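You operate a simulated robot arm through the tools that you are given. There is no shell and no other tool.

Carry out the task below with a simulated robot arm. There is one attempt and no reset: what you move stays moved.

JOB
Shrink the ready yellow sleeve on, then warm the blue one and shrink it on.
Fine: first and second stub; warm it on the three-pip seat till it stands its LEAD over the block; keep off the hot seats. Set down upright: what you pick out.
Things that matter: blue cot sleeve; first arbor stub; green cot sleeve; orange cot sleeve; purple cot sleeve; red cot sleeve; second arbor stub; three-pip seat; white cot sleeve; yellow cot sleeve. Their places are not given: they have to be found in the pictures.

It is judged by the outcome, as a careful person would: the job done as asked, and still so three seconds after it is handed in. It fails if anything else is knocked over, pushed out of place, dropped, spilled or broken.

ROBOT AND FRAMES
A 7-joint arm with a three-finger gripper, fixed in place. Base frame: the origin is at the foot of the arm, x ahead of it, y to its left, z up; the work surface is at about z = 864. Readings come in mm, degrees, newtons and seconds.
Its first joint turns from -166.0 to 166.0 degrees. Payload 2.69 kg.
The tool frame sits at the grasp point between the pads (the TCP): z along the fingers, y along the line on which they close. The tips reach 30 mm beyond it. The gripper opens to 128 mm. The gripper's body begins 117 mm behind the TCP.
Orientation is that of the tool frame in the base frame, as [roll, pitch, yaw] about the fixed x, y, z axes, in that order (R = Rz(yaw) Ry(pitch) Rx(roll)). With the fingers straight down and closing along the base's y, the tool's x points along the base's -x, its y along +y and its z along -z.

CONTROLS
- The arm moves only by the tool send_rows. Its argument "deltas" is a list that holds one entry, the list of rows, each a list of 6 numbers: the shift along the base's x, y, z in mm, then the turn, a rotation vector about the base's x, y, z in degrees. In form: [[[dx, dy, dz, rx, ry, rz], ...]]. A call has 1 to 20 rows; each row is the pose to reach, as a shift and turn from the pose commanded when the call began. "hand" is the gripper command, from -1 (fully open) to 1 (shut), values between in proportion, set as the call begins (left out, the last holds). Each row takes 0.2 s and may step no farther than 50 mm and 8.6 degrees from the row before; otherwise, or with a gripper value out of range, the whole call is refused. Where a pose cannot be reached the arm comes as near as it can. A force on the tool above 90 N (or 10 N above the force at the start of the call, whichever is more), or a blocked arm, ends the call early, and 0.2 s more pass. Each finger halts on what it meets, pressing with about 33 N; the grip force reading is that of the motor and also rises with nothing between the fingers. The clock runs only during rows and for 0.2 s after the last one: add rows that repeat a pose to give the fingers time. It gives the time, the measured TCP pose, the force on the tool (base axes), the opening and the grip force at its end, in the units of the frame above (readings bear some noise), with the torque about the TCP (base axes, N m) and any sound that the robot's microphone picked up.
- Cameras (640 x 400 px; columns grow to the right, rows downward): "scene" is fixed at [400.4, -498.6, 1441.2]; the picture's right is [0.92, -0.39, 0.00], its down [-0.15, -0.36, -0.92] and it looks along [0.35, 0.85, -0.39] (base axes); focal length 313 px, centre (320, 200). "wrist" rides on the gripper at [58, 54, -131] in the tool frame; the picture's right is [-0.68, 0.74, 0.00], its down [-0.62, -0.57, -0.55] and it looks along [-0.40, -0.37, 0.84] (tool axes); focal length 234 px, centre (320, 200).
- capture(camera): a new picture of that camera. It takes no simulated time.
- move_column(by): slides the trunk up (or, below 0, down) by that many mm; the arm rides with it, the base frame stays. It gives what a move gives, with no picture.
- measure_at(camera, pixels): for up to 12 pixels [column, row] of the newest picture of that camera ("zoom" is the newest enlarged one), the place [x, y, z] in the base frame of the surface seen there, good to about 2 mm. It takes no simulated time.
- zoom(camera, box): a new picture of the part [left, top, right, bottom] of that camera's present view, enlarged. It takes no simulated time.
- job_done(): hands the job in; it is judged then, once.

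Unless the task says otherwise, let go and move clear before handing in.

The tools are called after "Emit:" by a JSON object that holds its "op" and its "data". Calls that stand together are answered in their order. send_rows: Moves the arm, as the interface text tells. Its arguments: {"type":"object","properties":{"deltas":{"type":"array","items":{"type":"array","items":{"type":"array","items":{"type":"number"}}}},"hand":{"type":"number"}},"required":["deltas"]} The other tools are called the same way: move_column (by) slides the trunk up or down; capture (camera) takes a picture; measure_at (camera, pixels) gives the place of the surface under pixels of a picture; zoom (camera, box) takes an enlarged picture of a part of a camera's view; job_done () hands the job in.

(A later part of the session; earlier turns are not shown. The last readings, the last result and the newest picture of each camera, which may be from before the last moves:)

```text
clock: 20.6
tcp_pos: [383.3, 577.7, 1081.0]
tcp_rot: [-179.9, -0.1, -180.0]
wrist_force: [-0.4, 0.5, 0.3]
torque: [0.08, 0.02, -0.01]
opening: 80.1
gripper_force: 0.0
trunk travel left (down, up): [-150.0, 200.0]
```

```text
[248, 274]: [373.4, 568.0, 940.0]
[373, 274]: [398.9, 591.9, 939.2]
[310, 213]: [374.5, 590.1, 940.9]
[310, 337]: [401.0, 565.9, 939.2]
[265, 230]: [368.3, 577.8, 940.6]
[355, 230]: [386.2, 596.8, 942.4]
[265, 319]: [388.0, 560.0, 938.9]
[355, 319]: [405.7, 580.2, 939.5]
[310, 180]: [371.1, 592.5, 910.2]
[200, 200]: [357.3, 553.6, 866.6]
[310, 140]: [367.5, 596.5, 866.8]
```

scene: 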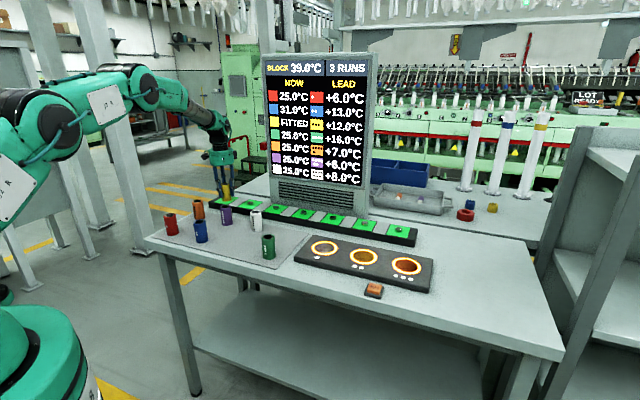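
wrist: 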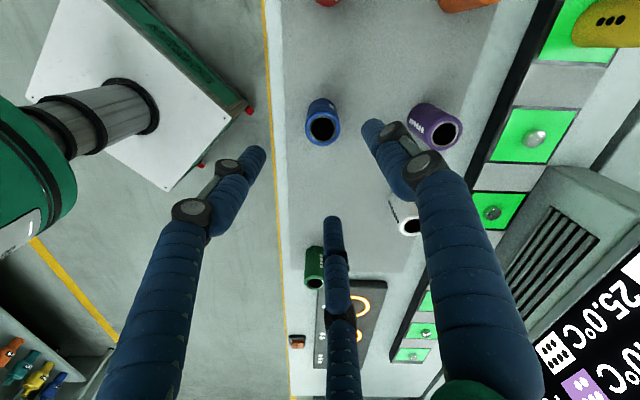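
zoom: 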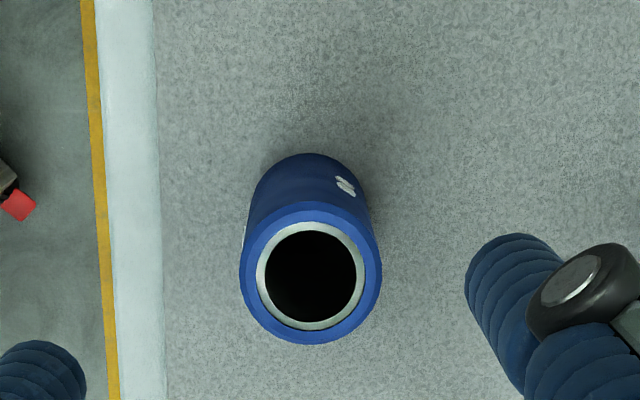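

The blue sleeve's centre is (387.0, 578.9), with its top at z≈940 on the mat at 866. I'll descend to TCP z 915.5, the same grip height above the sleeve's bottom as before.

Emit:
{"op": "send_rows", "data": {"deltas": [[[1, 0.9, -45, 0, 0, 0], [1, 0.9, -90, 0, 0, 0], [1, 0.9, -130, 0, 0, 0], [1, 0.9, -155, 0, 0, 0], [1, 0.9, -164.8, 0, 0, 0], [1, 0.9, -164.8, 0, 0, 0]]]}}

Emit:
{"op": "capture", "data": {"camera": "wrist"}}

Emit:
{"op": "zoom", "data": {"camera": "scene", "box": [150, 150, 270, 260]}}

```text
clock: 22.0
tcp_pos: [385.3, 579.1, 915.1]
tcp_rot: [-179.9, 0.0, -180.0]
wrist_force: [0.2, 0.1, 0.2]
torque: [0.01, -0.02, -0.01]
opening: 80.0
gripper_force: 0.0
trunk travel left (down, up): [-150.0, 200.0]
```

```text
taken
```

wrist: 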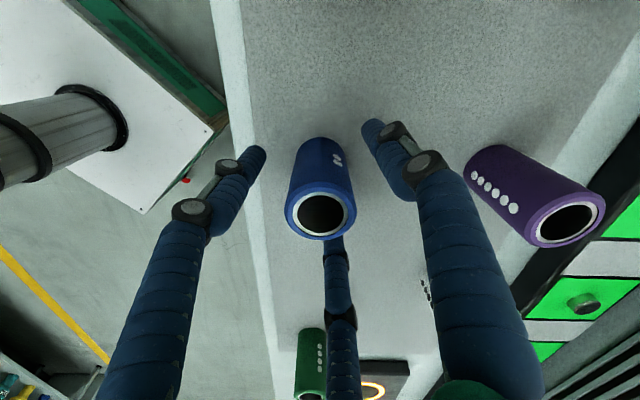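

```text
3.64 times, centred on (210, 205) of scene
```

zoom: 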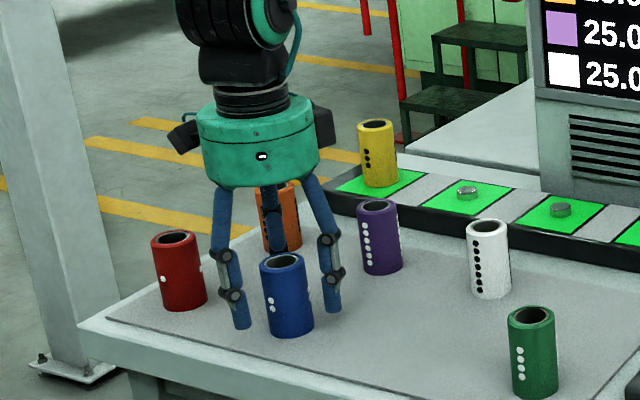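

The blue sleeve is centred between the fingers and nothing else is close. I'll close on it now and lift in the same call.

Emit:
{"op": "send_rows", "data": {"deltas": [[[0, 0, 0, 0, 0, 0], [0, 0, 0, 0, 0, 0], [0, 0, 0, 0, 0, 0], [0, 0, 0, 0, 0, 0]]], "hand": 1}}

Emit:
{"op": "zoom", "data": {"camera": "scene", "box": [255, 45, 385, 215]}}

```text
clock: 23.0
tcp_pos: [385.7, 579.2, 914.3]
tcp_rot: [-180.0, 0.0, -180.0]
wrist_force: [1.2, 0.8, 1.2]
torque: [0.03, -0.12, 0.01]
opening: 40.1
gripper_force: 33.1
trunk travel left (down, up): [-150.0, 200.0]
```

```text
2.35 times, centred on (320, 130) of scene
```

zoom: 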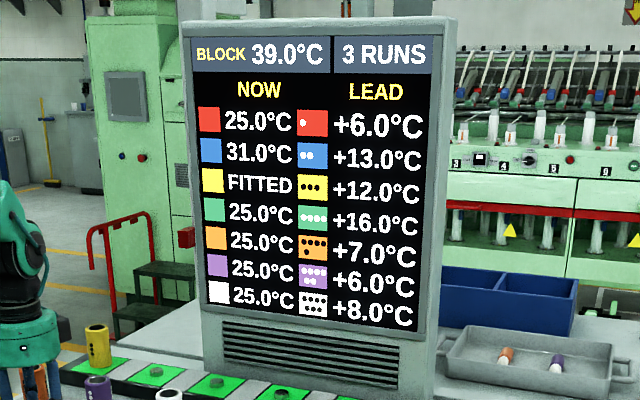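

Blue is gripped at 40.1 mm with 33 N. I'll lift to a safe height and carry it to above the three-pip seat at about (953,142.5).

Emit:
{"op": "send_rows", "data": {"deltas": [[[0, 0, 45, 0, 0, 0], [0, 0, 90, 0, 0, 0], [0, 0, 125, 0, 0, 0], [37.7, -29.1, 125, 0, 0, 0], [75.5, -58.2, 125, 0, 0, 0], [113.2, -87.3, 125, 0, 0, 0], [150.9, -116.4, 125, 0, 0, 0], [188.7, -145.5, 125, 0, 0, 0], [226.4, -174.6, 125, 0, 0, 0], [264.1, -203.7, 125, 0, 0, 0], [301.9, -232.7, 125, 0, 0, 0], [339.6, -261.8, 125, 0, 0, 0], [377.3, -290.9, 125, 0, 0, 0], [415.1, -320, 125, 0, 0, 0], [452.8, -349.1, 125, 0, 0, 0], [490.5, -378.2, 125, 0, 0, 0], [528.3, -407.3, 125, 0, 0, 0], [566, -436.4, 125, 0, 0, 0], [566, -436.4, 95, 0, 0, 0], [566, -436.4, 95, 0, 0, 0]]]}}

Emit:
{"op": "capture", "data": {"camera": "wrist"}}

Emit:
{"op": "zoom", "data": {"camera": "scene", "box": [330, 170, 460, 300]}}

Emit:
{"op": "zoom", "data": {"camera": "wrist", "box": [260, 120, 390, 260]}}

```text
clock: 27.2
tcp_pos: [953.6, 143.0, 1010.2]
tcp_rot: [180.0, 0.0, -179.9]
wrist_force: [0.5, 0.9, -1.0]
torque: [-0.02, 0.02, 0.04]
opening: 40.2
gripper_force: 33.2
trunk travel left (down, up): [-150.0, 200.0]
```

```text
taken
```

wrist: 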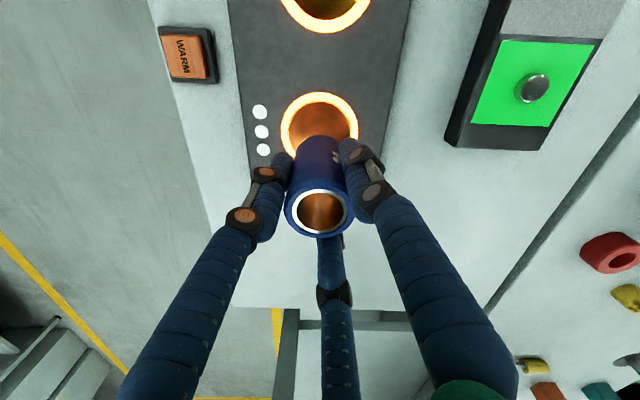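

```text
3.08 times, centred on (395, 235) of scene
```

zoom: 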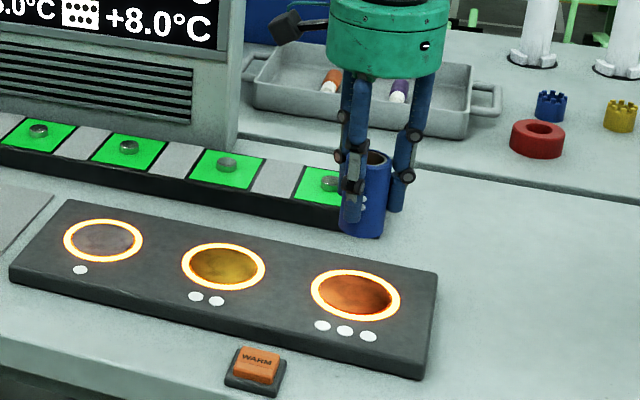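

```text
2.86 times, centred on (325, 190) of wrist
```

zoom: 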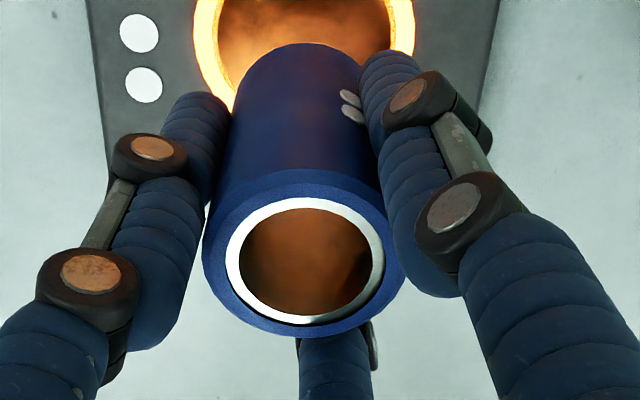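

I'll check the held sleeve's rim centre and re-measure the three-pip seat's outline before lowering.

Emit:
{"op": "measure_at", "data": {"camera": "zoom", "pixels": [[213, 258], [395, 262], [300, 180], [305, 328], [240, 205], [370, 205], [240, 308], [370, 315]]}}

Emit:
{"op": "zoom", "data": {"camera": "scene", "box": [370, 245, 440, 295]}}

Emit:
{"op": "measure_at", "data": {"camera": "zoom", "pixels": [[320, 200]]}}

```text
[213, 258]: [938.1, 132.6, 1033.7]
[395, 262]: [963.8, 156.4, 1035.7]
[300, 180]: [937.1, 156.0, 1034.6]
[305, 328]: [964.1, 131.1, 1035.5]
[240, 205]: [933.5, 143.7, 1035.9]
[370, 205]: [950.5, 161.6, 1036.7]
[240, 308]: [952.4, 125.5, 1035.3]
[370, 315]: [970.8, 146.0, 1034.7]
```

```text
8.00 times, centred on (405, 270) of scene
```

zoom: 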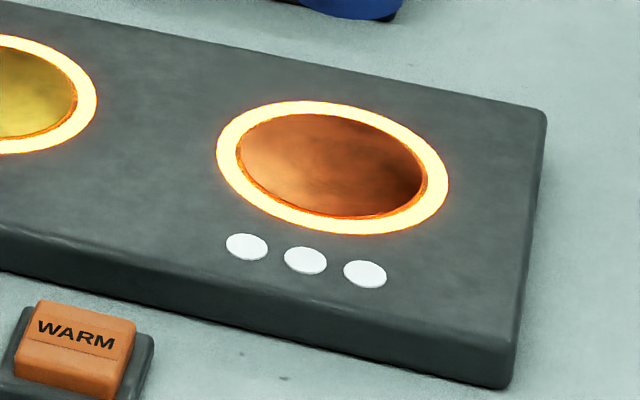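

```text
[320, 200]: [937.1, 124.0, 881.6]
```

The held sleeve's centre is about (951.3,144.1). I'll measure the seat ring's edge points in this new zoom to get its exact centre.

Emit:
{"op": "measure_at", "data": {"camera": "zoom", "pixels": [[230, 155], [437, 185], [305, 108], [360, 225], [240, 160], [426, 185], [332, 165], [247, 246], [305, 260], [365, 274], [85, 335], [85, 345]]}}

```text
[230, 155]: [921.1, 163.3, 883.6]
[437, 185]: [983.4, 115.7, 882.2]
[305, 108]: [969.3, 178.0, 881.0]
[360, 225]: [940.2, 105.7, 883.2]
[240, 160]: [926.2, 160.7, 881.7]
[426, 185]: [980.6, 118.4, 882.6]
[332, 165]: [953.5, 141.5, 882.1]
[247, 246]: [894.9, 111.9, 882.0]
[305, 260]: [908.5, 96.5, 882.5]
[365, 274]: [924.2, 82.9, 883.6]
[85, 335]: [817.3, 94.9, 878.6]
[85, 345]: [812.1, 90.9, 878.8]
```

The seat's centre is about (953.3,141.7), so I'll shift by (+2,−2.4) and lower until the sleeve's bottom is about 1 mm over the seat.

Emit:
{"op": "send_rows", "data": {"deltas": [[[2, -2.4, -10, 0, 0, 0], [2, -2.4, -40, 0, 0, 0], [2, -2.4, -62, 0, 0, 0], [2, -2.4, -71, 0, 0, 0], [2, -2.4, -75, 0, 0, 0], [2, -2.4, -75, 0, 0, 0]]]}}

Emit:
{"op": "capture", "data": {"camera": "wrist"}}

Emit:
{"op": "zoom", "data": {"camera": "scene", "box": [350, 200, 450, 300]}}

```text
clock: 28.6
tcp_pos: [954.5, 140.6, 934.7]
tcp_rot: [180.0, -0.1, -180.0]
wrist_force: [0.0, 0.0, -1.6]
torque: [-0.05, -0.02, 0.0]
opening: 40.1
gripper_force: 33.1
trunk travel left (down, up): [-150.0, 200.0]
```

```text
taken
```

wrist: 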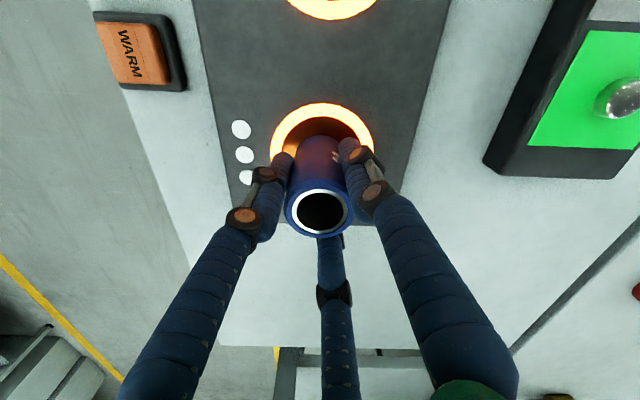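

```text
4.00 times, centred on (400, 250) of scene
```

zoom: 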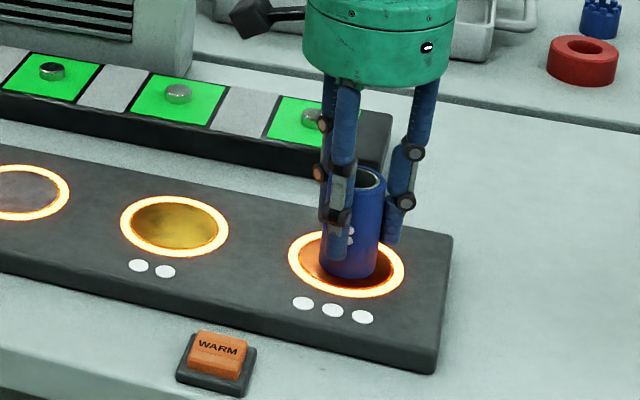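

There's no contact yet. I'll lower in small steps until I feel the seat.

Emit:
{"op": "send_rows", "data": {"deltas": [[[0, 0, -0.6, 0, 0, 0], [0, 0, -1.2, 0, 0, 0], [0, 0, -1.2, 0, 0, 0]]]}}

```text
clock: 29.4
tcp_pos: [954.3, 138.8, 935.0]
tcp_rot: [180.0, -0.1, -179.9]
wrist_force: [-0.9, 0.3, 2.2]
torque: [-0.03, 0.0, -0.02]
opening: 40.1
gripper_force: 33.5
trunk travel left (down, up): [-150.0, 200.0]
```

The vertical force went from −1.6 to +2.2 N, so the sleeve has touched down lightly. I'll open the fingers and lift straight away from it.

Emit:
{"op": "send_rows", "data": {"deltas": [[[0, 0, 0, 0, 0, 0], [0, 0, 0, 0, 0, 0], [0, 0, 0, 0, 0, 0], [0, 0, 20, 0, 0, 0], [0, 0, 60, 0, 0, 0], [0, 0, 105, 0, 0, 0], [0, 0, 145, 0, 0, 0], [0, 0, 145, 0, 0, 0]]], "hand": -0.25}}

Emit:
{"op": "capture", "data": {"camera": "wrist"}}

Emit:
{"op": "capture", "data": {"camera": "scene"}}

Emit:
{"op": "zoom", "data": {"camera": "scene", "box": [340, 210, 450, 310]}}

Emit:
{"op": "zoom", "data": {"camera": "wrist", "box": [180, 10, 380, 160]}}

```text
clock: 31.2
tcp_pos: [954.6, 138.3, 1079.6]
tcp_rot: [-180.0, 0.0, 180.0]
wrist_force: [-0.4, -0.1, -0.4]
torque: [-0.01, -0.03, 0.01]
opening: 80.4
gripper_force: 0.0
trunk travel left (down, up): [-150.0, 200.0]
```

```text
taken
```

wrist: 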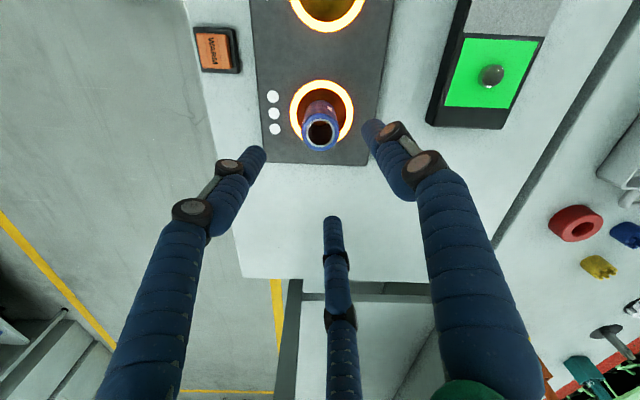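

```text
taken
```

scene: 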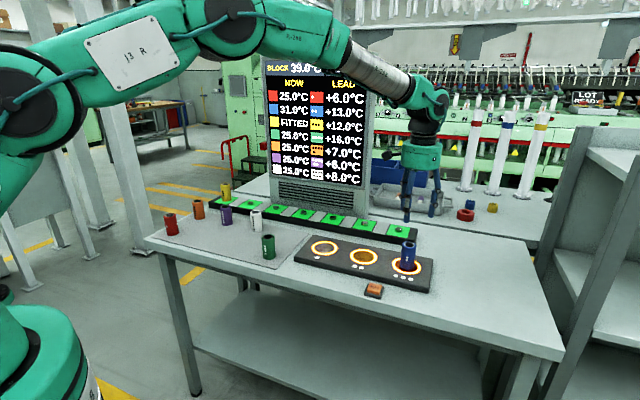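

```text
4.00 times, centred on (395, 260) of scene
```

zoom: 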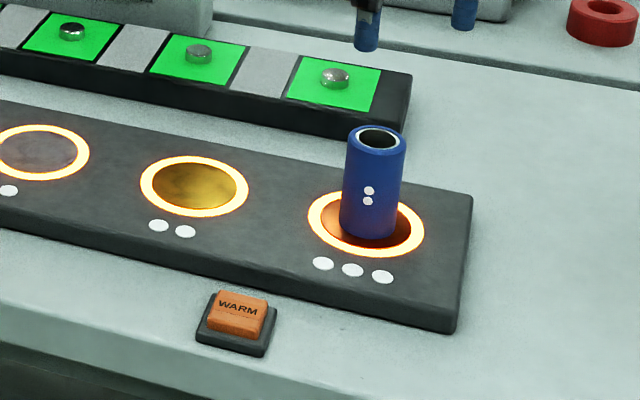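

```text
2.67 times, centred on (280, 85) of wrist
```

zoom: 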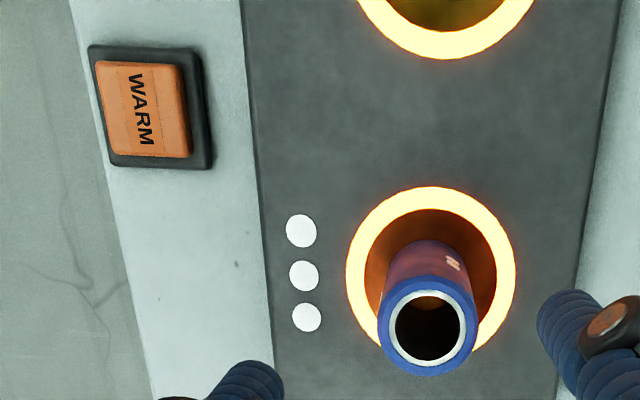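

Blue stands upright and centred on the three-pip seat. I'll measure the WARM button's top and the nearby block edge from this view.

Emit:
{"op": "measure_at", "data": {"camera": "zoom", "pixels": [[146, 110], [100, 64], [181, 69], [186, 153], [113, 153], [92, 50], [200, 160], [262, 110], [250, 60], [265, 170], [428, 290], [385, 320]]}}

Emit:
{"op": "zoom", "data": {"camera": "scene", "box": [255, 45, 385, 215]}}

```text
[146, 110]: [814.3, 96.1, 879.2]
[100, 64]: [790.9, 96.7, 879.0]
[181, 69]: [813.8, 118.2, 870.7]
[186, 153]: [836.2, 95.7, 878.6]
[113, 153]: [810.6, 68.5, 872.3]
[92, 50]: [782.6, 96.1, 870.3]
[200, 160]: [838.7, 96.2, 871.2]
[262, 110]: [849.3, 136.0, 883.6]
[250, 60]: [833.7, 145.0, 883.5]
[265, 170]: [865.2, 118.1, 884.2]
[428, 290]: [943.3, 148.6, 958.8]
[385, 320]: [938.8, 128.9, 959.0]
```

```text
2.35 times, centred on (320, 130) of scene
```

zoom: 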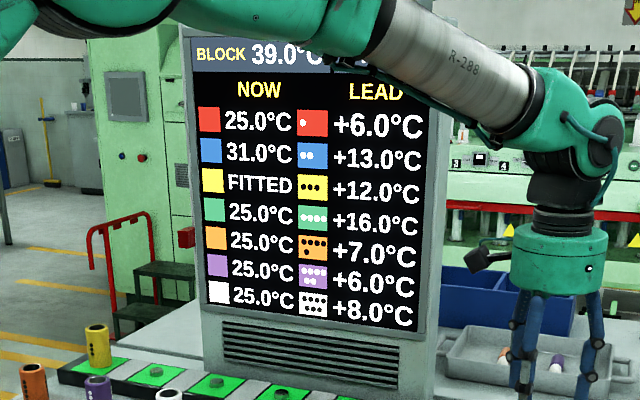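

The WARM button's top centre is about (813,95) at z 879, and the block edge is about 50 mm away from it. I'll close the fingers and move above it, stopping with tips about 16 mm over the button.

Emit:
{"op": "send_rows", "data": {"deltas": [[[-35.5, -11.3, 0, 0, 0, 0], [-71, -22.6, 0, 0, 0, 0], [-106.5, -33.8, 0, 0, 0, 0], [-142, -45.1, 0, 0, 0, 0], [-142, -45.1, -45, 0, 0, 0], [-142, -45.1, -90, 0, 0, 0], [-142, -45.1, -130, 0, 0, 0], [-142, -45.1, -154.3, 0, 0, 0], [-142, -45.1, -154.3, 0, 0, 0]]], "hand": 1}}

Emit:
{"op": "capture", "data": {"camera": "wrist"}}

Emit:
{"op": "zoom", "data": {"camera": "scene", "box": [330, 220, 430, 310]}}

```text
clock: 33.2
tcp_pos: [813.4, 94.9, 924.8]
tcp_rot: [-180.0, 0.0, 179.9]
wrist_force: [1.1, -0.3, -0.7]
torque: [-0.01, 0.04, 0.01]
opening: 2.1
gripper_force: 31.3
trunk travel left (down, up): [-150.0, 200.0]
```

```text
taken
```

wrist: 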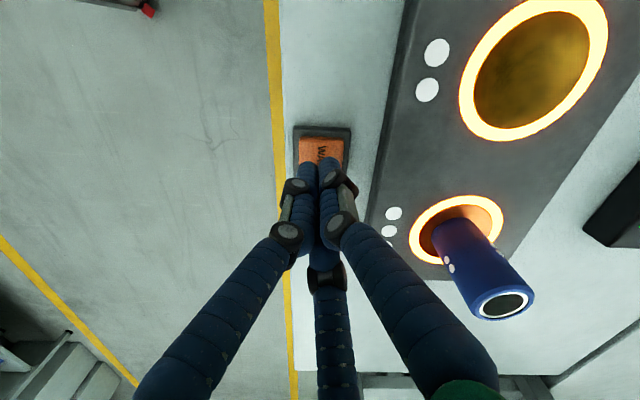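

```text
4.44 times, centred on (380, 265) of scene
```

zoom: 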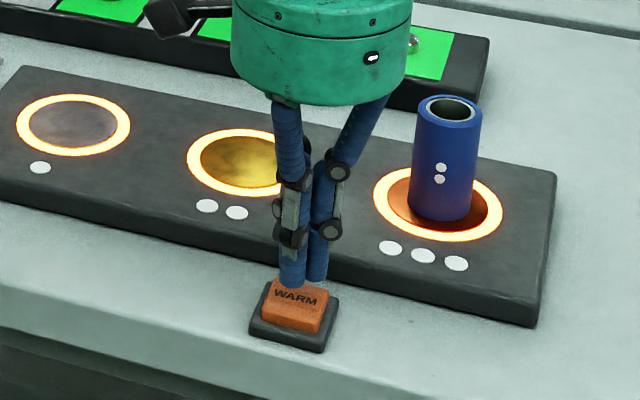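

The closed tips are right over the button. I'll press down slowly, watching force and sound.

Emit:
{"op": "send_rows", "data": {"deltas": [[[0, 0, -10, 0, 0, 0], [0, 0, -14, 0, 0, 0], [0, 0, -16, 0, 0, 0], [0, 0, -17, 0, 0, 0]]]}}

Emit:
{"op": "zoom", "data": {"camera": "scene", "box": [255, 45, 385, 215]}}

```text
clock: 34.2
tcp_pos: [812.5, 94.7, 907.7]
tcp_rot: [-180.0, 0.1, 179.9]
wrist_force: [0.2, 0.0, -0.6]
torque: [-0.02, -0.01, 0.03]
opening: 1.9
gripper_force: 31.4
trunk travel left (down, up): [-150.0, 200.0]
```

```text
2.35 times, centred on (320, 130) of scene
```

zoom: 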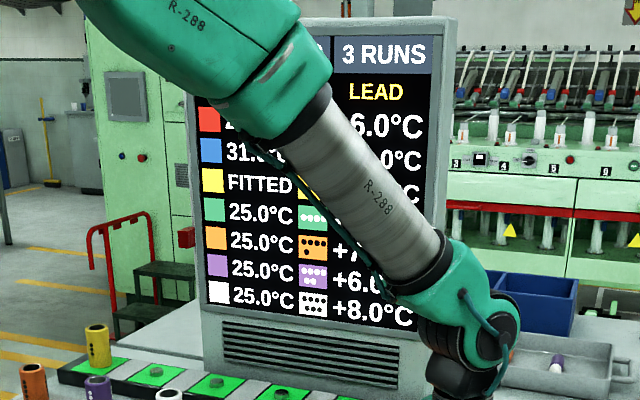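

There's no contact yet at TCP z 908. I'll press a little further in small steps.

Emit:
{"op": "send_rows", "data": {"deltas": [[[0, 0, -1, 0, 0, 0], [0, 0, -2, 0, 0, 0], [0, 0, -3, 0, 0, 0]]]}}

Emit:
{"op": "zoom", "data": {"camera": "scene", "box": [330, 220, 430, 310]}}

Emit:
{"op": "zoom", "data": {"camera": "scene", "box": [255, 45, 385, 215]}}

```text
clock: 35.0
tcp_pos: [812.3, 94.9, 904.4]
tcp_rot: [-179.9, 0.0, 180.0]
wrist_force: [0.4, 0.4, 1.2]
torque: [0.0, 0.02, 0.02]
opening: 5.9
gripper_force: 31.4
trunk travel left (down, up): [-150.0, 200.0]
```

```text
4.44 times, centred on (380, 265) of scene
```

zoom: 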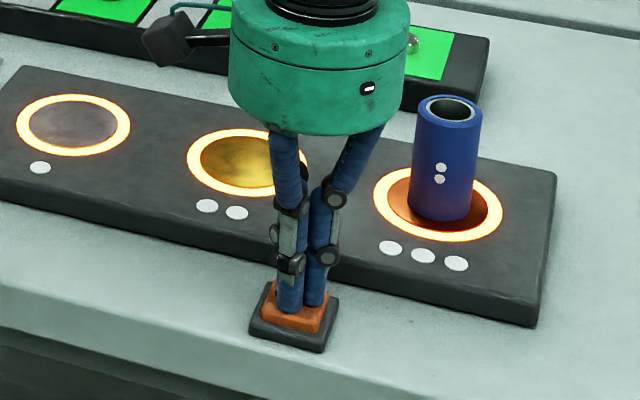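

```text
2.35 times, centred on (320, 130) of scene
```

zoom: 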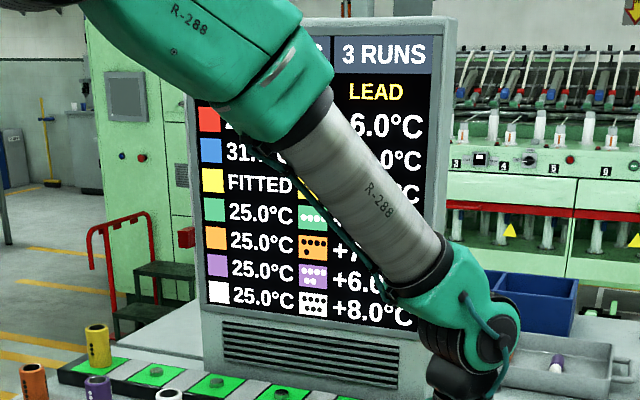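

Contact has just begun: +1.2 N, and the tips are on the orange cap. I'll press another couple of millimetres.

Emit:
{"op": "send_rows", "data": {"deltas": [[[0, 0, -1, 0, 0, 0], [0, 0, -2, 0, 0, 0]]]}}

Emit:
{"op": "zoom", "data": {"camera": "scene", "box": [255, 45, 385, 215]}}

```text
clock: 35.6
tcp_pos: [812.3, 94.7, 903.2]
tcp_rot: [-180.0, 0.0, -180.0]
wrist_force: [1.0, 0.2, 2.0]
torque: [0.01, -0.03, -0.02]
opening: 6.1
gripper_force: 31.6
trunk travel left (down, up): [-150.0, 200.0]
heard: click
```

```text
2.35 times, centred on (320, 130) of scene
```

zoom: 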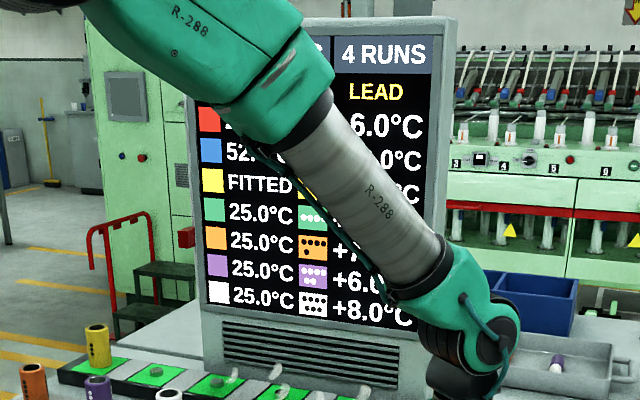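

I heard a click: the run counter went to 4 RUNS and blue now reads "52.…". I'll lift straight off the button and check the whole board before any further press.

Emit:
{"op": "send_rows", "data": {"deltas": [[[0, 0, 20, 0, 0, 0], [0, 0, 65, 0, 0, 0], [0, 0, 110, 0, 0, 0], [0, 0, 155, 0, 0, 0], [0, 0, 176, 0, 0, 0]]]}}

Emit:
{"op": "capture", "data": {"camera": "scene"}}

Emit:
{"op": "zoom", "data": {"camera": "scene", "box": [255, 45, 385, 215]}}

```text
clock: 36.8
tcp_pos: [811.2, 95.4, 1079.9]
tcp_rot: [-180.0, 0.0, 179.9]
wrist_force: [0.0, -0.5, 0.3]
torque: [-0.04, -0.02, 0.05]
opening: 1.8
gripper_force: 31.8
trunk travel left (down, up): [-150.0, 200.0]
```

```text
taken
```

scene: 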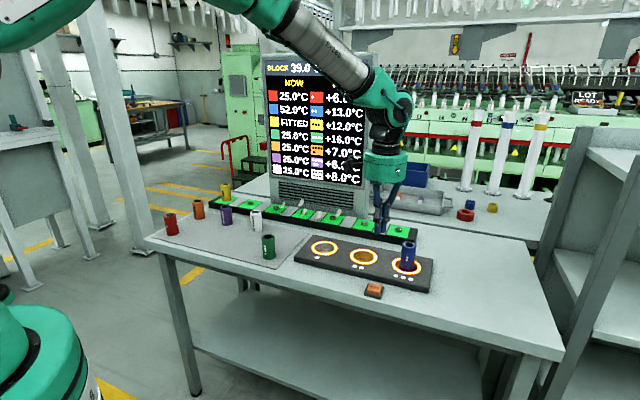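

```text
2.35 times, centred on (320, 130) of scene
```

zoom: 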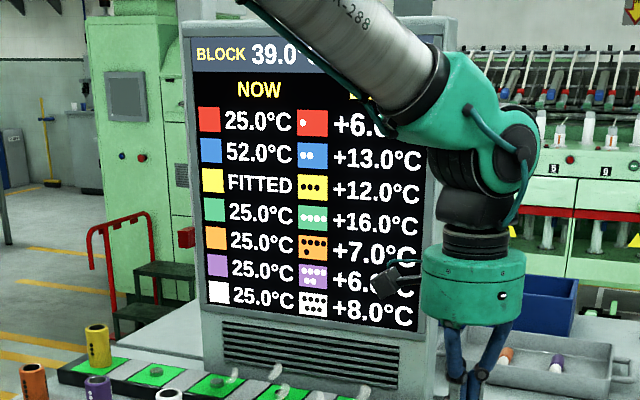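

Blue is at 52.0 with the block at 39.0, exactly its lead of +13, so no more warming is needed. Some whitish shapes have appeared over the stub bar near zoom (235,375) and (275,375), and I want a closer look at them before going there.

Emit:
{"op": "zoom", "data": {"camera": "scene", "box": [205, 185, 315, 235]}}

Emit:
{"op": "zoom", "data": {"camera": "scene", "box": [310, 195, 430, 255]}}

Emit:
{"op": "zoom", "data": {"camera": "scene", "box": [210, 175, 280, 225]}}

```text
5.82 times, centred on (260, 210) of scene
```

zoom: 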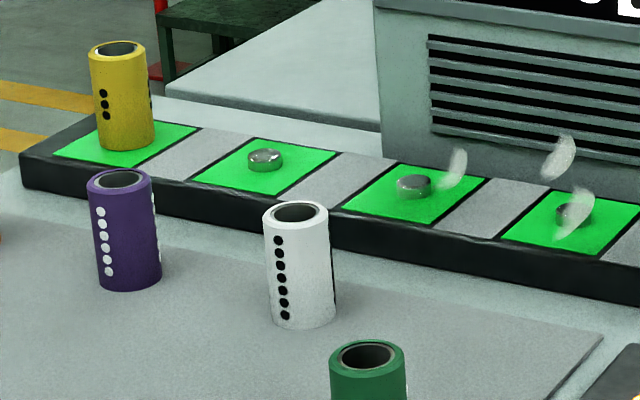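

```text
5.33 times, centred on (370, 225) of scene
```

zoom: 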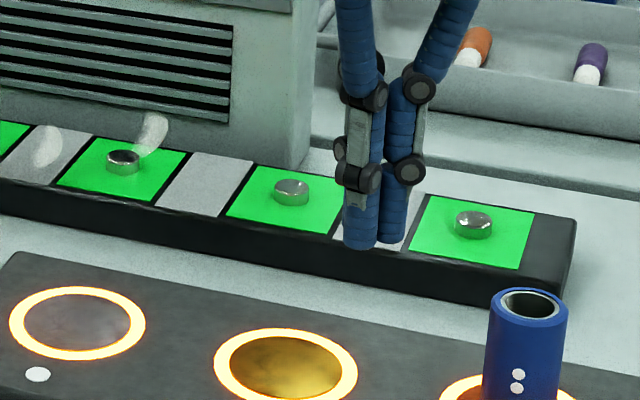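

```text
8.00 times, centred on (245, 200) of scene
```

zoom: 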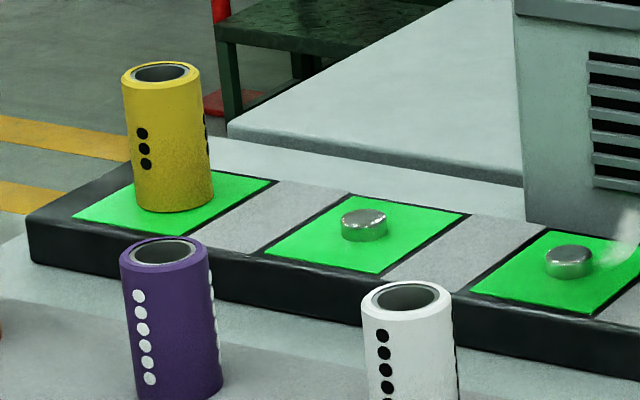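

They look like translucent puffs of steam or lint drifting from the vent, and stub 2 is clear. I'll open to 80 mm, go back over the blue sleeve and descend to the same grip pose as before.

Emit:
{"op": "send_rows", "data": {"deltas": [[[35.5, 11.3, 0, 0, 0, 0], [71, 22.6, 0, 0, 0, 0], [106.5, 33.8, 0, 0, 0, 0], [142, 45.1, 0, 0, 0, 0], [142, 45.1, 0, 0, 0, 0]]], "hand": -0.25}}

Emit:
{"op": "zoom", "data": {"camera": "wrist", "box": [260, 60, 390, 160]}}

Emit:
{"op": "zoom", "data": {"camera": "scene", "box": [255, 45, 385, 215]}}

```text
clock: 38.0
tcp_pos: [955.7, 139.9, 1078.0]
tcp_rot: [180.0, -0.1, 179.9]
wrist_force: [0.6, -0.3, -0.4]
torque: [-0.03, 0.04, -0.01]
opening: 80.1
gripper_force: 0.0
trunk travel left (down, up): [-150.0, 200.0]
```

```text
4.00 times, centred on (325, 110) of wrist
```

zoom: 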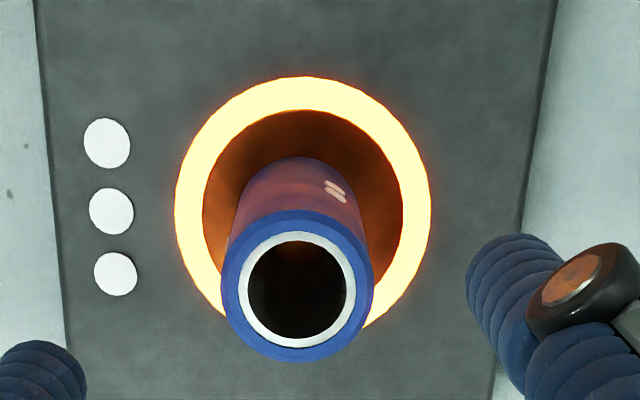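

```text
2.35 times, centred on (320, 130) of scene
```

zoom: 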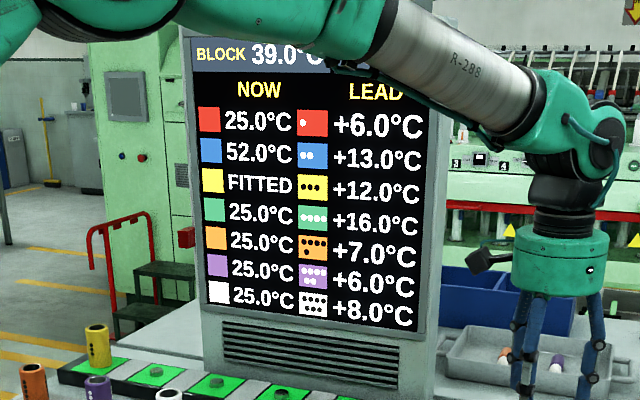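

Blue holds at 52.0 and the opening is 80 mm. I'll measure its rim once more to centre the grip.

Emit:
{"op": "zoom", "data": {"camera": "wrist", "box": [260, 60, 390, 160]}}

Emit:
{"op": "measure_at", "data": {"camera": "zoom", "pixels": [[230, 287], [366, 287], [298, 219], [298, 354], [250, 238], [346, 238], [250, 335], [346, 335]]}}

```text
4.00 times, centred on (325, 110) of wrist
```

zoom: 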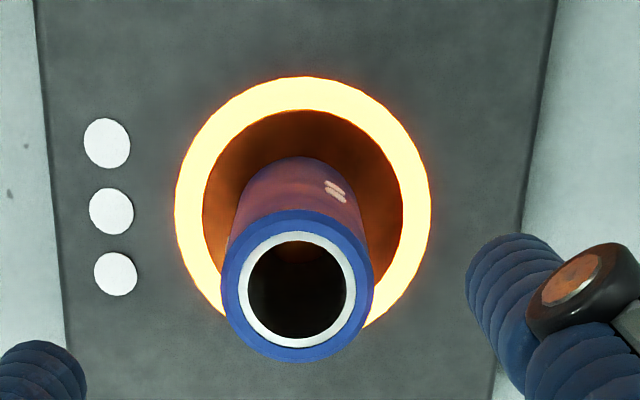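

```text
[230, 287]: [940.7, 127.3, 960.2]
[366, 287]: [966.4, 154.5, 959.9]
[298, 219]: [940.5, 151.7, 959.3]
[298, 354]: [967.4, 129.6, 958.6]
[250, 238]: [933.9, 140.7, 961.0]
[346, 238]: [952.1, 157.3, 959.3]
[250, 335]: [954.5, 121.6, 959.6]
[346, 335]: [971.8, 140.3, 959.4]
```

The blue sleeve's centre is (953.4,140.4). I'll descend with a 1 mm correction, tips again 20 mm above the seat.

Emit:
{"op": "send_rows", "data": {"deltas": [[[-1.2, 0.2, -45, 0, 0, 0], [-1.2, 0.2, -90, 0, 0, 0], [-1.2, 0.2, -125, 0, 0, 0], [-1.2, 0.2, -144.5, 0, 0, 0], [-1.2, 0.2, -144.5, 0, 0, 0]]]}}

Emit:
{"op": "capture", "data": {"camera": "wrist"}}

```text
clock: 39.2
tcp_pos: [954.0, 139.1, 933.7]
tcp_rot: [180.0, 0.0, -180.0]
wrist_force: [0.4, -0.2, -0.1]
torque: [-0.01, 0.0, 0.03]
opening: 79.8
gripper_force: 0.1
trunk travel left (down, up): [-150.0, 200.0]
```

```text
taken
```

wrist: 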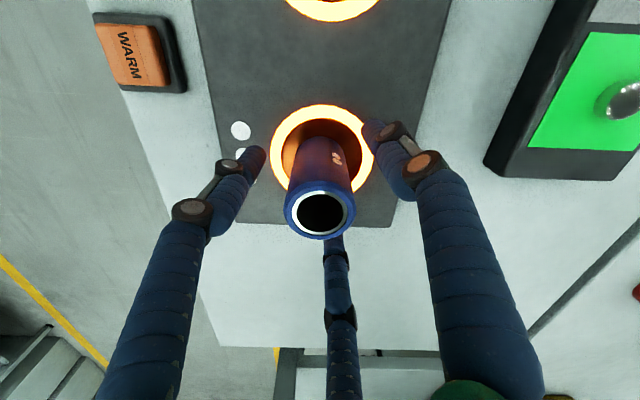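

The fingers are around the sleeve with clearance on all sides. I'll close on it now.

Emit:
{"op": "send_rows", "data": {"deltas": [[[0, 0, 0, 0, 0, 0], [0, 0, 0, 0, 0, 0], [0, 0, 0, 0, 0, 0], [0, 0, 0, 0, 0, 0]]], "hand": 1}}

Emit:
{"op": "zoom", "data": {"camera": "scene", "box": [210, 175, 280, 225]}}

Emit:
{"op": "measure_at", "data": {"camera": "zoom", "pixels": [[362, 218], [350, 218], [376, 218], [264, 252], [348, 193], [466, 214], [380, 275], [165, 70], [130, 75], [196, 75]]}}

```text
clock: 40.2
tcp_pos: [954.3, 140.0, 933.8]
tcp_rot: [-180.0, 0.1, -179.9]
wrist_force: [1.4, -0.2, 0.5]
torque: [-0.02, -0.08, -0.01]
opening: 39.8
gripper_force: 32.9
trunk travel left (down, up): [-150.0, 200.0]
```

```text
8.00 times, centred on (245, 200) of scene
```

zoom: 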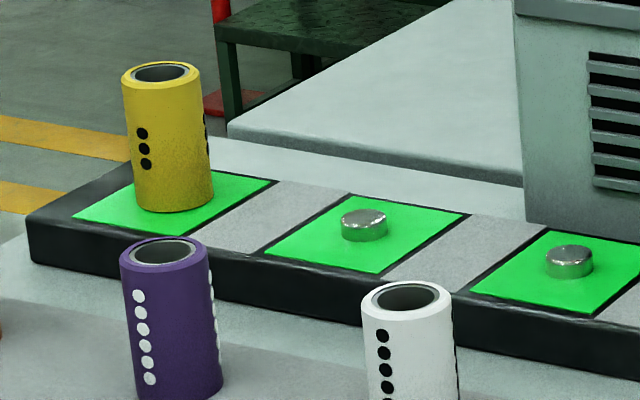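

```text
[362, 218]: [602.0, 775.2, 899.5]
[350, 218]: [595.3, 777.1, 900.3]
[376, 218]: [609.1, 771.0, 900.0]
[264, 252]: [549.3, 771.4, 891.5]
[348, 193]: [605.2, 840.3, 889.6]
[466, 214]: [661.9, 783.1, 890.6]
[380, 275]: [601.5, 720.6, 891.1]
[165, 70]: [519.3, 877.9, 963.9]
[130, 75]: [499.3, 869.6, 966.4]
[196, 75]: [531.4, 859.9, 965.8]
```

Blue is gripped at 39.8 mm with 33 N. I'll lift it, carry it around the near side of the board, and hover above the second stub at about (602.2,776.4).

Emit:
{"op": "send_rows", "data": {"deltas": [[[0, 0, 45, 0, 0, 0], [0, 0, 90, 0, 0, 0], [-28.5, 38.2, 100, 0, 0, 0], [-57.1, 76.3, 100, 0, 0, 0], [-85.6, 114.5, 100, 0, 0, 0], [-114.1, 152.6, 100, 0, 0, 0], [-142.6, 190.8, 100, 0, 0, 0], [-171.2, 228.9, 100, 0, 0, 0], [-199.7, 267.1, 100, 0, 0, 0], [-228.2, 305.2, 100, 0, 0, 0], [-256.7, 343.4, 100, 0, 0, 0], [-285.3, 381.5, 100, 0, 0, 0], [-313.8, 419.7, 100, 0, 0, 0], [-321.4, 463, 100, 0, 0, 0], [-328.9, 506.3, 100, 0, 0, 0], [-336.5, 549.5, 100, 0, 0, 0], [-344, 592.8, 100, 0, 0, 0], [-351.6, 636.1, 85, 0, 0, 0], [-351.6, 636.1, 45, 0, 0, 0], [-351.6, 636.1, 45, 0, 0, 0]]]}}

Emit:
{"op": "capture", "data": {"camera": "wrist"}}

Emit:
{"op": "zoom", "data": {"camera": "scene", "box": [255, 45, 385, 215]}}

Emit:
{"op": "zoom", "data": {"camera": "scene", "box": [205, 165, 285, 225]}}

Emit:
{"op": "zoom", "data": {"camera": "wrist", "box": [270, 120, 370, 260]}}

```text
clock: 44.4
tcp_pos: [602.9, 775.6, 979.0]
tcp_rot: [-179.9, 0.1, 179.9]
wrist_force: [-0.1, -0.1, -2.0]
torque: [-0.02, 0.02, 0.03]
opening: 40.2
gripper_force: 33.1
trunk travel left (down, up): [-150.0, 200.0]
```

```text
taken
```

wrist: 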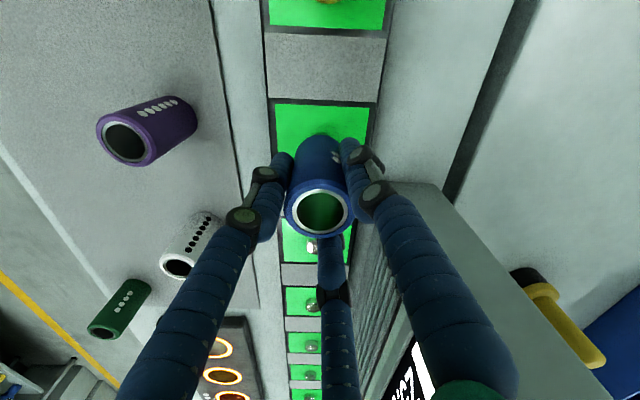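

```text
2.35 times, centred on (320, 130) of scene
```

zoom: 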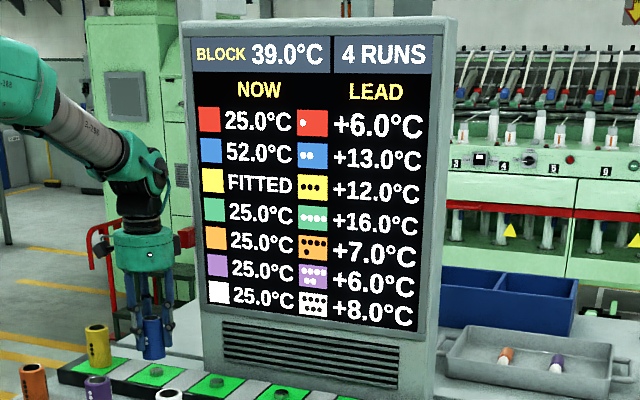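

```text
6.67 times, centred on (245, 195) of scene
```

zoom: 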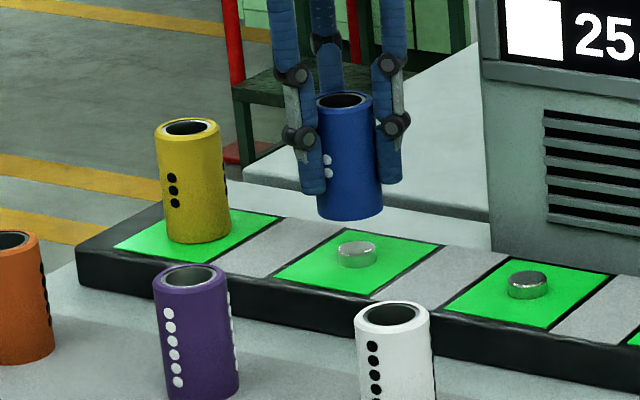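

```text
2.86 times, centred on (320, 190) of wrist
```

zoom: 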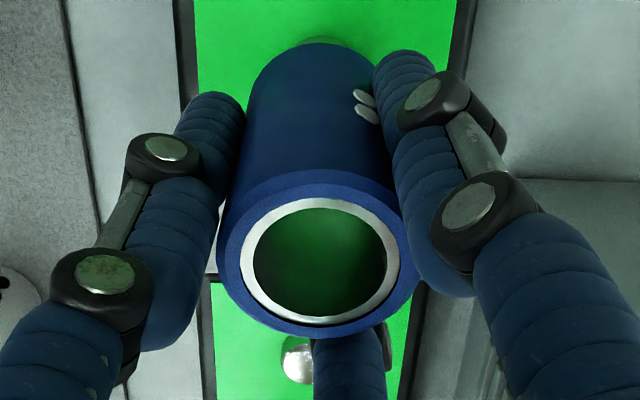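

Blue still reads 52.0 over a block at 39.0. I'll measure the held rim's centre and the stub-2 square's visible corners to set the final alignment.

Emit:
{"op": "measure_at", "data": {"camera": "wrist", "pixels": [[288, 211], [352, 211], [320, 183], [320, 237], [297, 191], [343, 191], [297, 230], [343, 230], [275, 104], [376, 104]]}}

Emit:
{"op": "zoom", "data": {"camera": "scene", "box": [235, 190, 275, 220]}}

Emit:
{"op": "measure_at", "data": {"camera": "zoom", "pixels": [[299, 170], [270, 170], [328, 170], [299, 160], [299, 182], [110, 233], [490, 160], [345, 285]]}}

```text
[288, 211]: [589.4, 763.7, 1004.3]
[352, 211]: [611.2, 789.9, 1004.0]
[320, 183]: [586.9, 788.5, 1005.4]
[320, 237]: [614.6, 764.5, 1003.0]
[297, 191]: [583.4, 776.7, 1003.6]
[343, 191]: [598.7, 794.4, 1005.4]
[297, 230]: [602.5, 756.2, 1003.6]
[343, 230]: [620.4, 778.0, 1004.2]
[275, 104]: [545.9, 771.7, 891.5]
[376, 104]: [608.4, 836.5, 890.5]
```

```text
13.33 times, centred on (255, 205) of scene
```

zoom: 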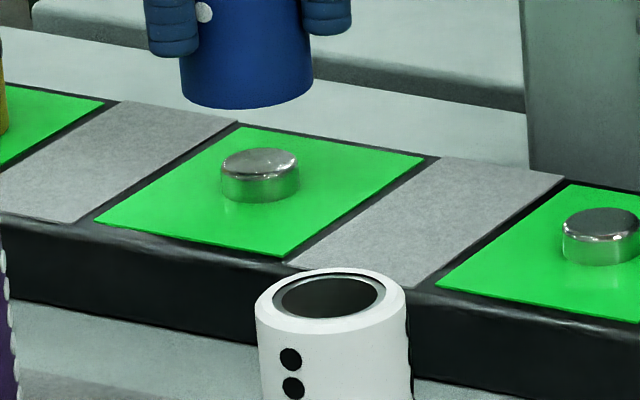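

```text
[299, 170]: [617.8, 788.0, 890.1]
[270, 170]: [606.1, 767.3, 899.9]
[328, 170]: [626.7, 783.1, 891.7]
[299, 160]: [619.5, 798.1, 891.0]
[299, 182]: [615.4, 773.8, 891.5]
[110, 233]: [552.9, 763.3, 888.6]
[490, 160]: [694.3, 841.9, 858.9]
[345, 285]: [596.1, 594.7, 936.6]
```

The held sleeve's centre is about (600.9,776.5). Now I'll measure stub 2's top ellipse, centred at zoom (260,163), and its square's corners.

Emit:
{"op": "measure_at", "data": {"camera": "zoom", "pixels": [[260, 163], [232, 163], [288, 163], [260, 153], [260, 173], [99, 220], [241, 128], [420, 158], [284, 252]]}}

```text
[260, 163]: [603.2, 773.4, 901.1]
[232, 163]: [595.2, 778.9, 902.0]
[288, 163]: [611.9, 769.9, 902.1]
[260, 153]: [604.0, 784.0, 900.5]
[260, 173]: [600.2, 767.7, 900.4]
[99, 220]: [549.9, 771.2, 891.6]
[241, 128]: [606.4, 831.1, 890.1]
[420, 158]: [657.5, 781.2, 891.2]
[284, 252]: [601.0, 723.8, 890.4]
```

Stub 2's centre is about (603.0,776.0). I'll shift by (+2.3,−0.6) and lower to just past the stub top.

Emit:
{"op": "send_rows", "data": {"deltas": [[[2.3, -0.6, 0, 0, 0, 0], [2.3, -0.6, -12, 0, 0, 0], [2.3, -0.6, -20, 0, 0, 0], [2.3, -0.6, -26, 0, 0, 0], [2.3, -0.6, -29.5, 0, 0, 0], [2.3, -0.6, -29.5, 0, 0, 0]]]}}

Emit:
{"op": "zoom", "data": {"camera": "scene", "box": [225, 175, 285, 220]}}

Emit:
{"op": "capture", "data": {"camera": "wrist"}}

```text
clock: 45.8
tcp_pos: [604.9, 775.7, 950.5]
tcp_rot: [-179.9, 0.1, -180.0]
wrist_force: [-0.2, 0.1, -1.2]
torque: [-0.01, -0.01, -0.04]
opening: 40.2
gripper_force: 33.0
trunk travel left (down, up): [-150.0, 200.0]
```

```text
8.89 times, centred on (255, 198) of scene
```

zoom: 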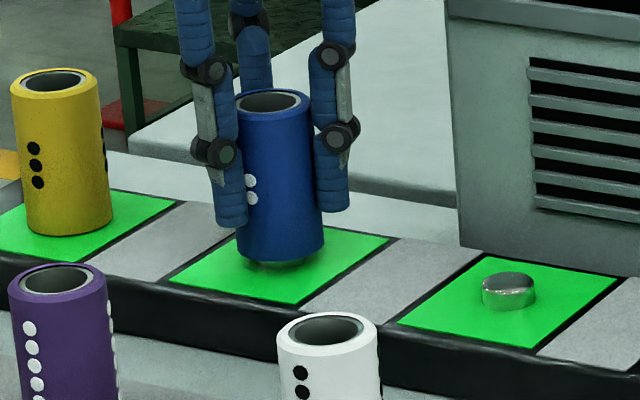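

```text
taken
```

wrist: 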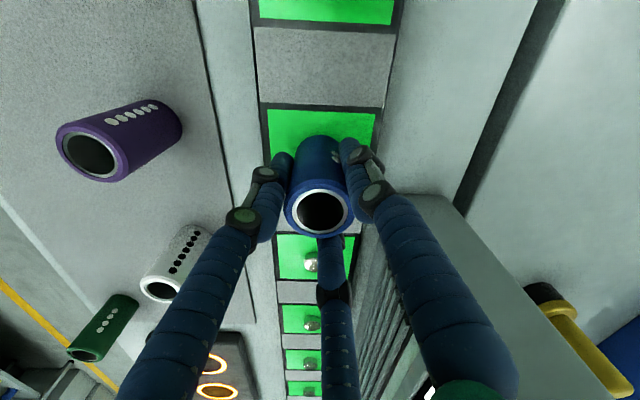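

No contact force, and the stub base shows centred under the sleeve. I'll lower the remaining 8.5 mm.

Emit:
{"op": "send_rows", "data": {"deltas": [[[0, 0, -3, 0, 0, 0], [0, 0, -6, 0, 0, 0], [0, 0, -8, 0, 0, 0], [0, 0, -8.7, 0, 0, 0], [0, 0, -8.7, 0, 0, 0]]]}}

Emit:
{"op": "zoom", "data": {"camera": "scene", "box": [225, 175, 285, 220]}}

Emit:
{"op": "zoom", "data": {"camera": "scene", "box": [255, 45, 385, 215]}}

```text
clock: 47.0
tcp_pos: [603.5, 775.9, 941.6]
tcp_rot: [179.9, 0.0, -180.0]
wrist_force: [-0.9, 0.2, 5.1]
torque: [-0.07, 0.02, -0.05]
opening: 40.4
gripper_force: 33.2
trunk travel left (down, up): [-150.0, 200.0]
```

```text
8.89 times, centred on (255, 198) of scene
```

zoom: 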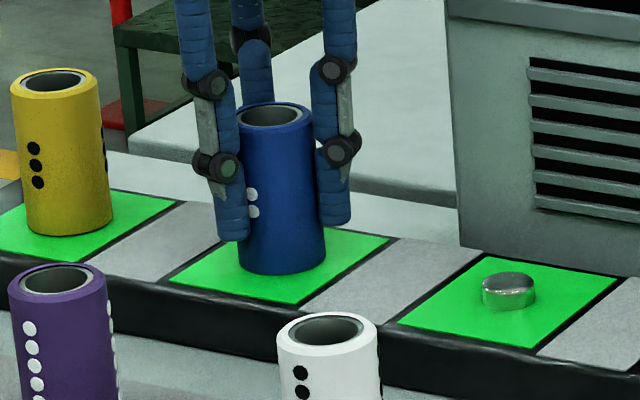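

```text
2.35 times, centred on (320, 130) of scene
```

zoom: 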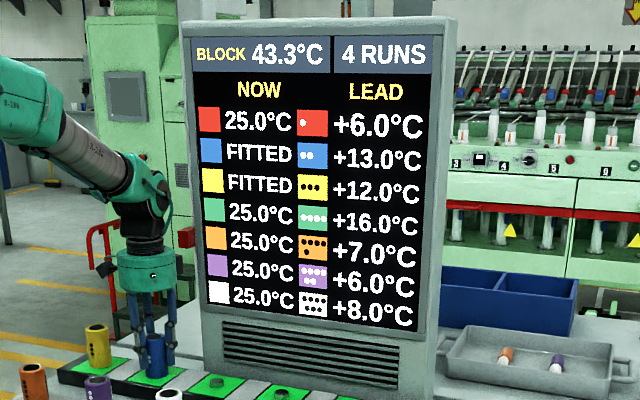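

Blue now reads FITTED too, with about 6 N of contact. I'll open, lift straight off, and retreat to a clear spot toward the base.

Emit:
{"op": "send_rows", "data": {"deltas": [[[0, 0, 0.4, 0, 0, 0], [0, 0, 0.4, 0, 0, 0], [0, 0, 0.4, 0, 0, 0], [0, 0, 20, 0, 0, 0], [0, 0, 55, 0, 0, 0], [0, 0, 100, 0, 0, 0], [0, 0, 145, 0, 0, 0], [-15, -45, 160, 0, 0, 0], [-30, -90, 175, 0, 0, 0], [-45, -135, 190, 0, 0, 0], [-60, -180, 190, 0, 0, 0], [-75, -225, 190, 0, 0, 0], [-75, -225, 190, 0, 0, 0]]], "hand": -0.25}}

Emit:
{"op": "capture", "data": {"camera": "scene"}}

Emit:
{"op": "zoom", "data": {"camera": "scene", "box": [150, 165, 320, 275]}}

Emit:
{"op": "zoom", "data": {"camera": "scene", "box": [255, 45, 385, 215]}}

Emit:
{"op": "capture", "data": {"camera": "wrist"}}

```text
clock: 49.8
tcp_pos: [528.3, 547.4, 1131.6]
tcp_rot: [179.9, 0.0, -180.0]
wrist_force: [0.3, -1.3, 0.7]
torque: [0.03, -0.01, -0.04]
opening: 80.0
gripper_force: 0.1
trunk travel left (down, up): [-150.0, 200.0]
```

```text
taken
```

scene: 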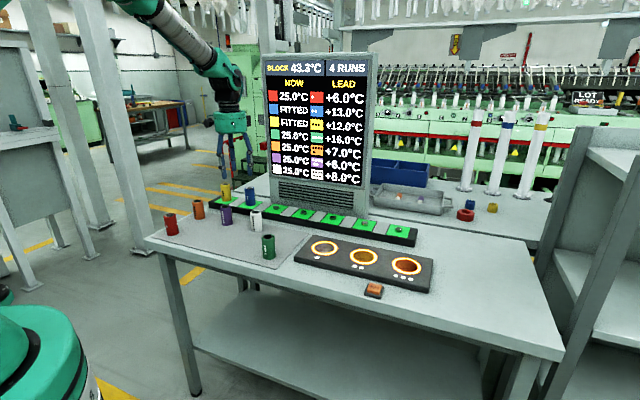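

```text
3.64 times, centred on (235, 220) of scene
```

zoom: 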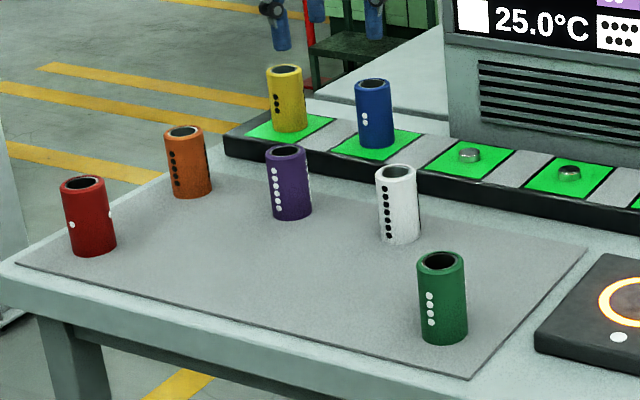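

```text
2.35 times, centred on (320, 130) of scene
```

zoom: 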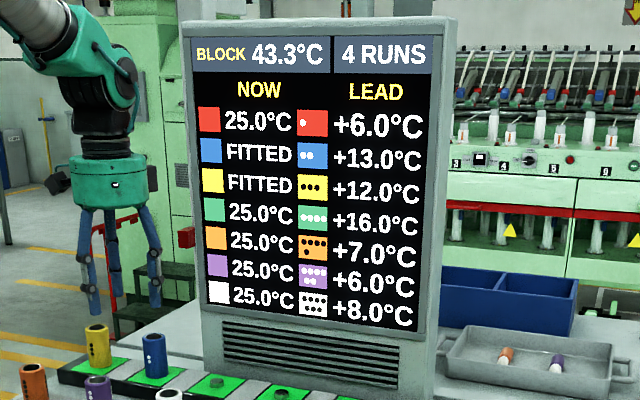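

```text
taken
```

wrist: 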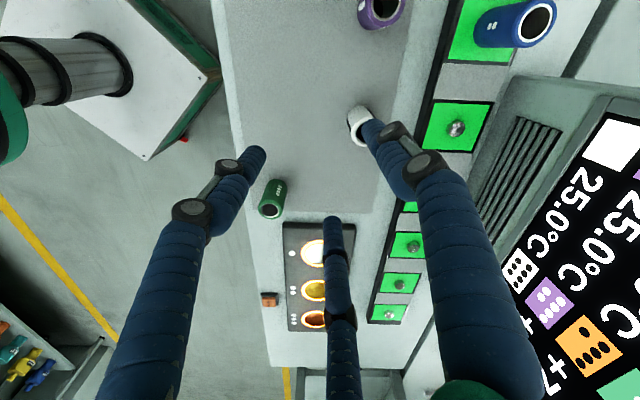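

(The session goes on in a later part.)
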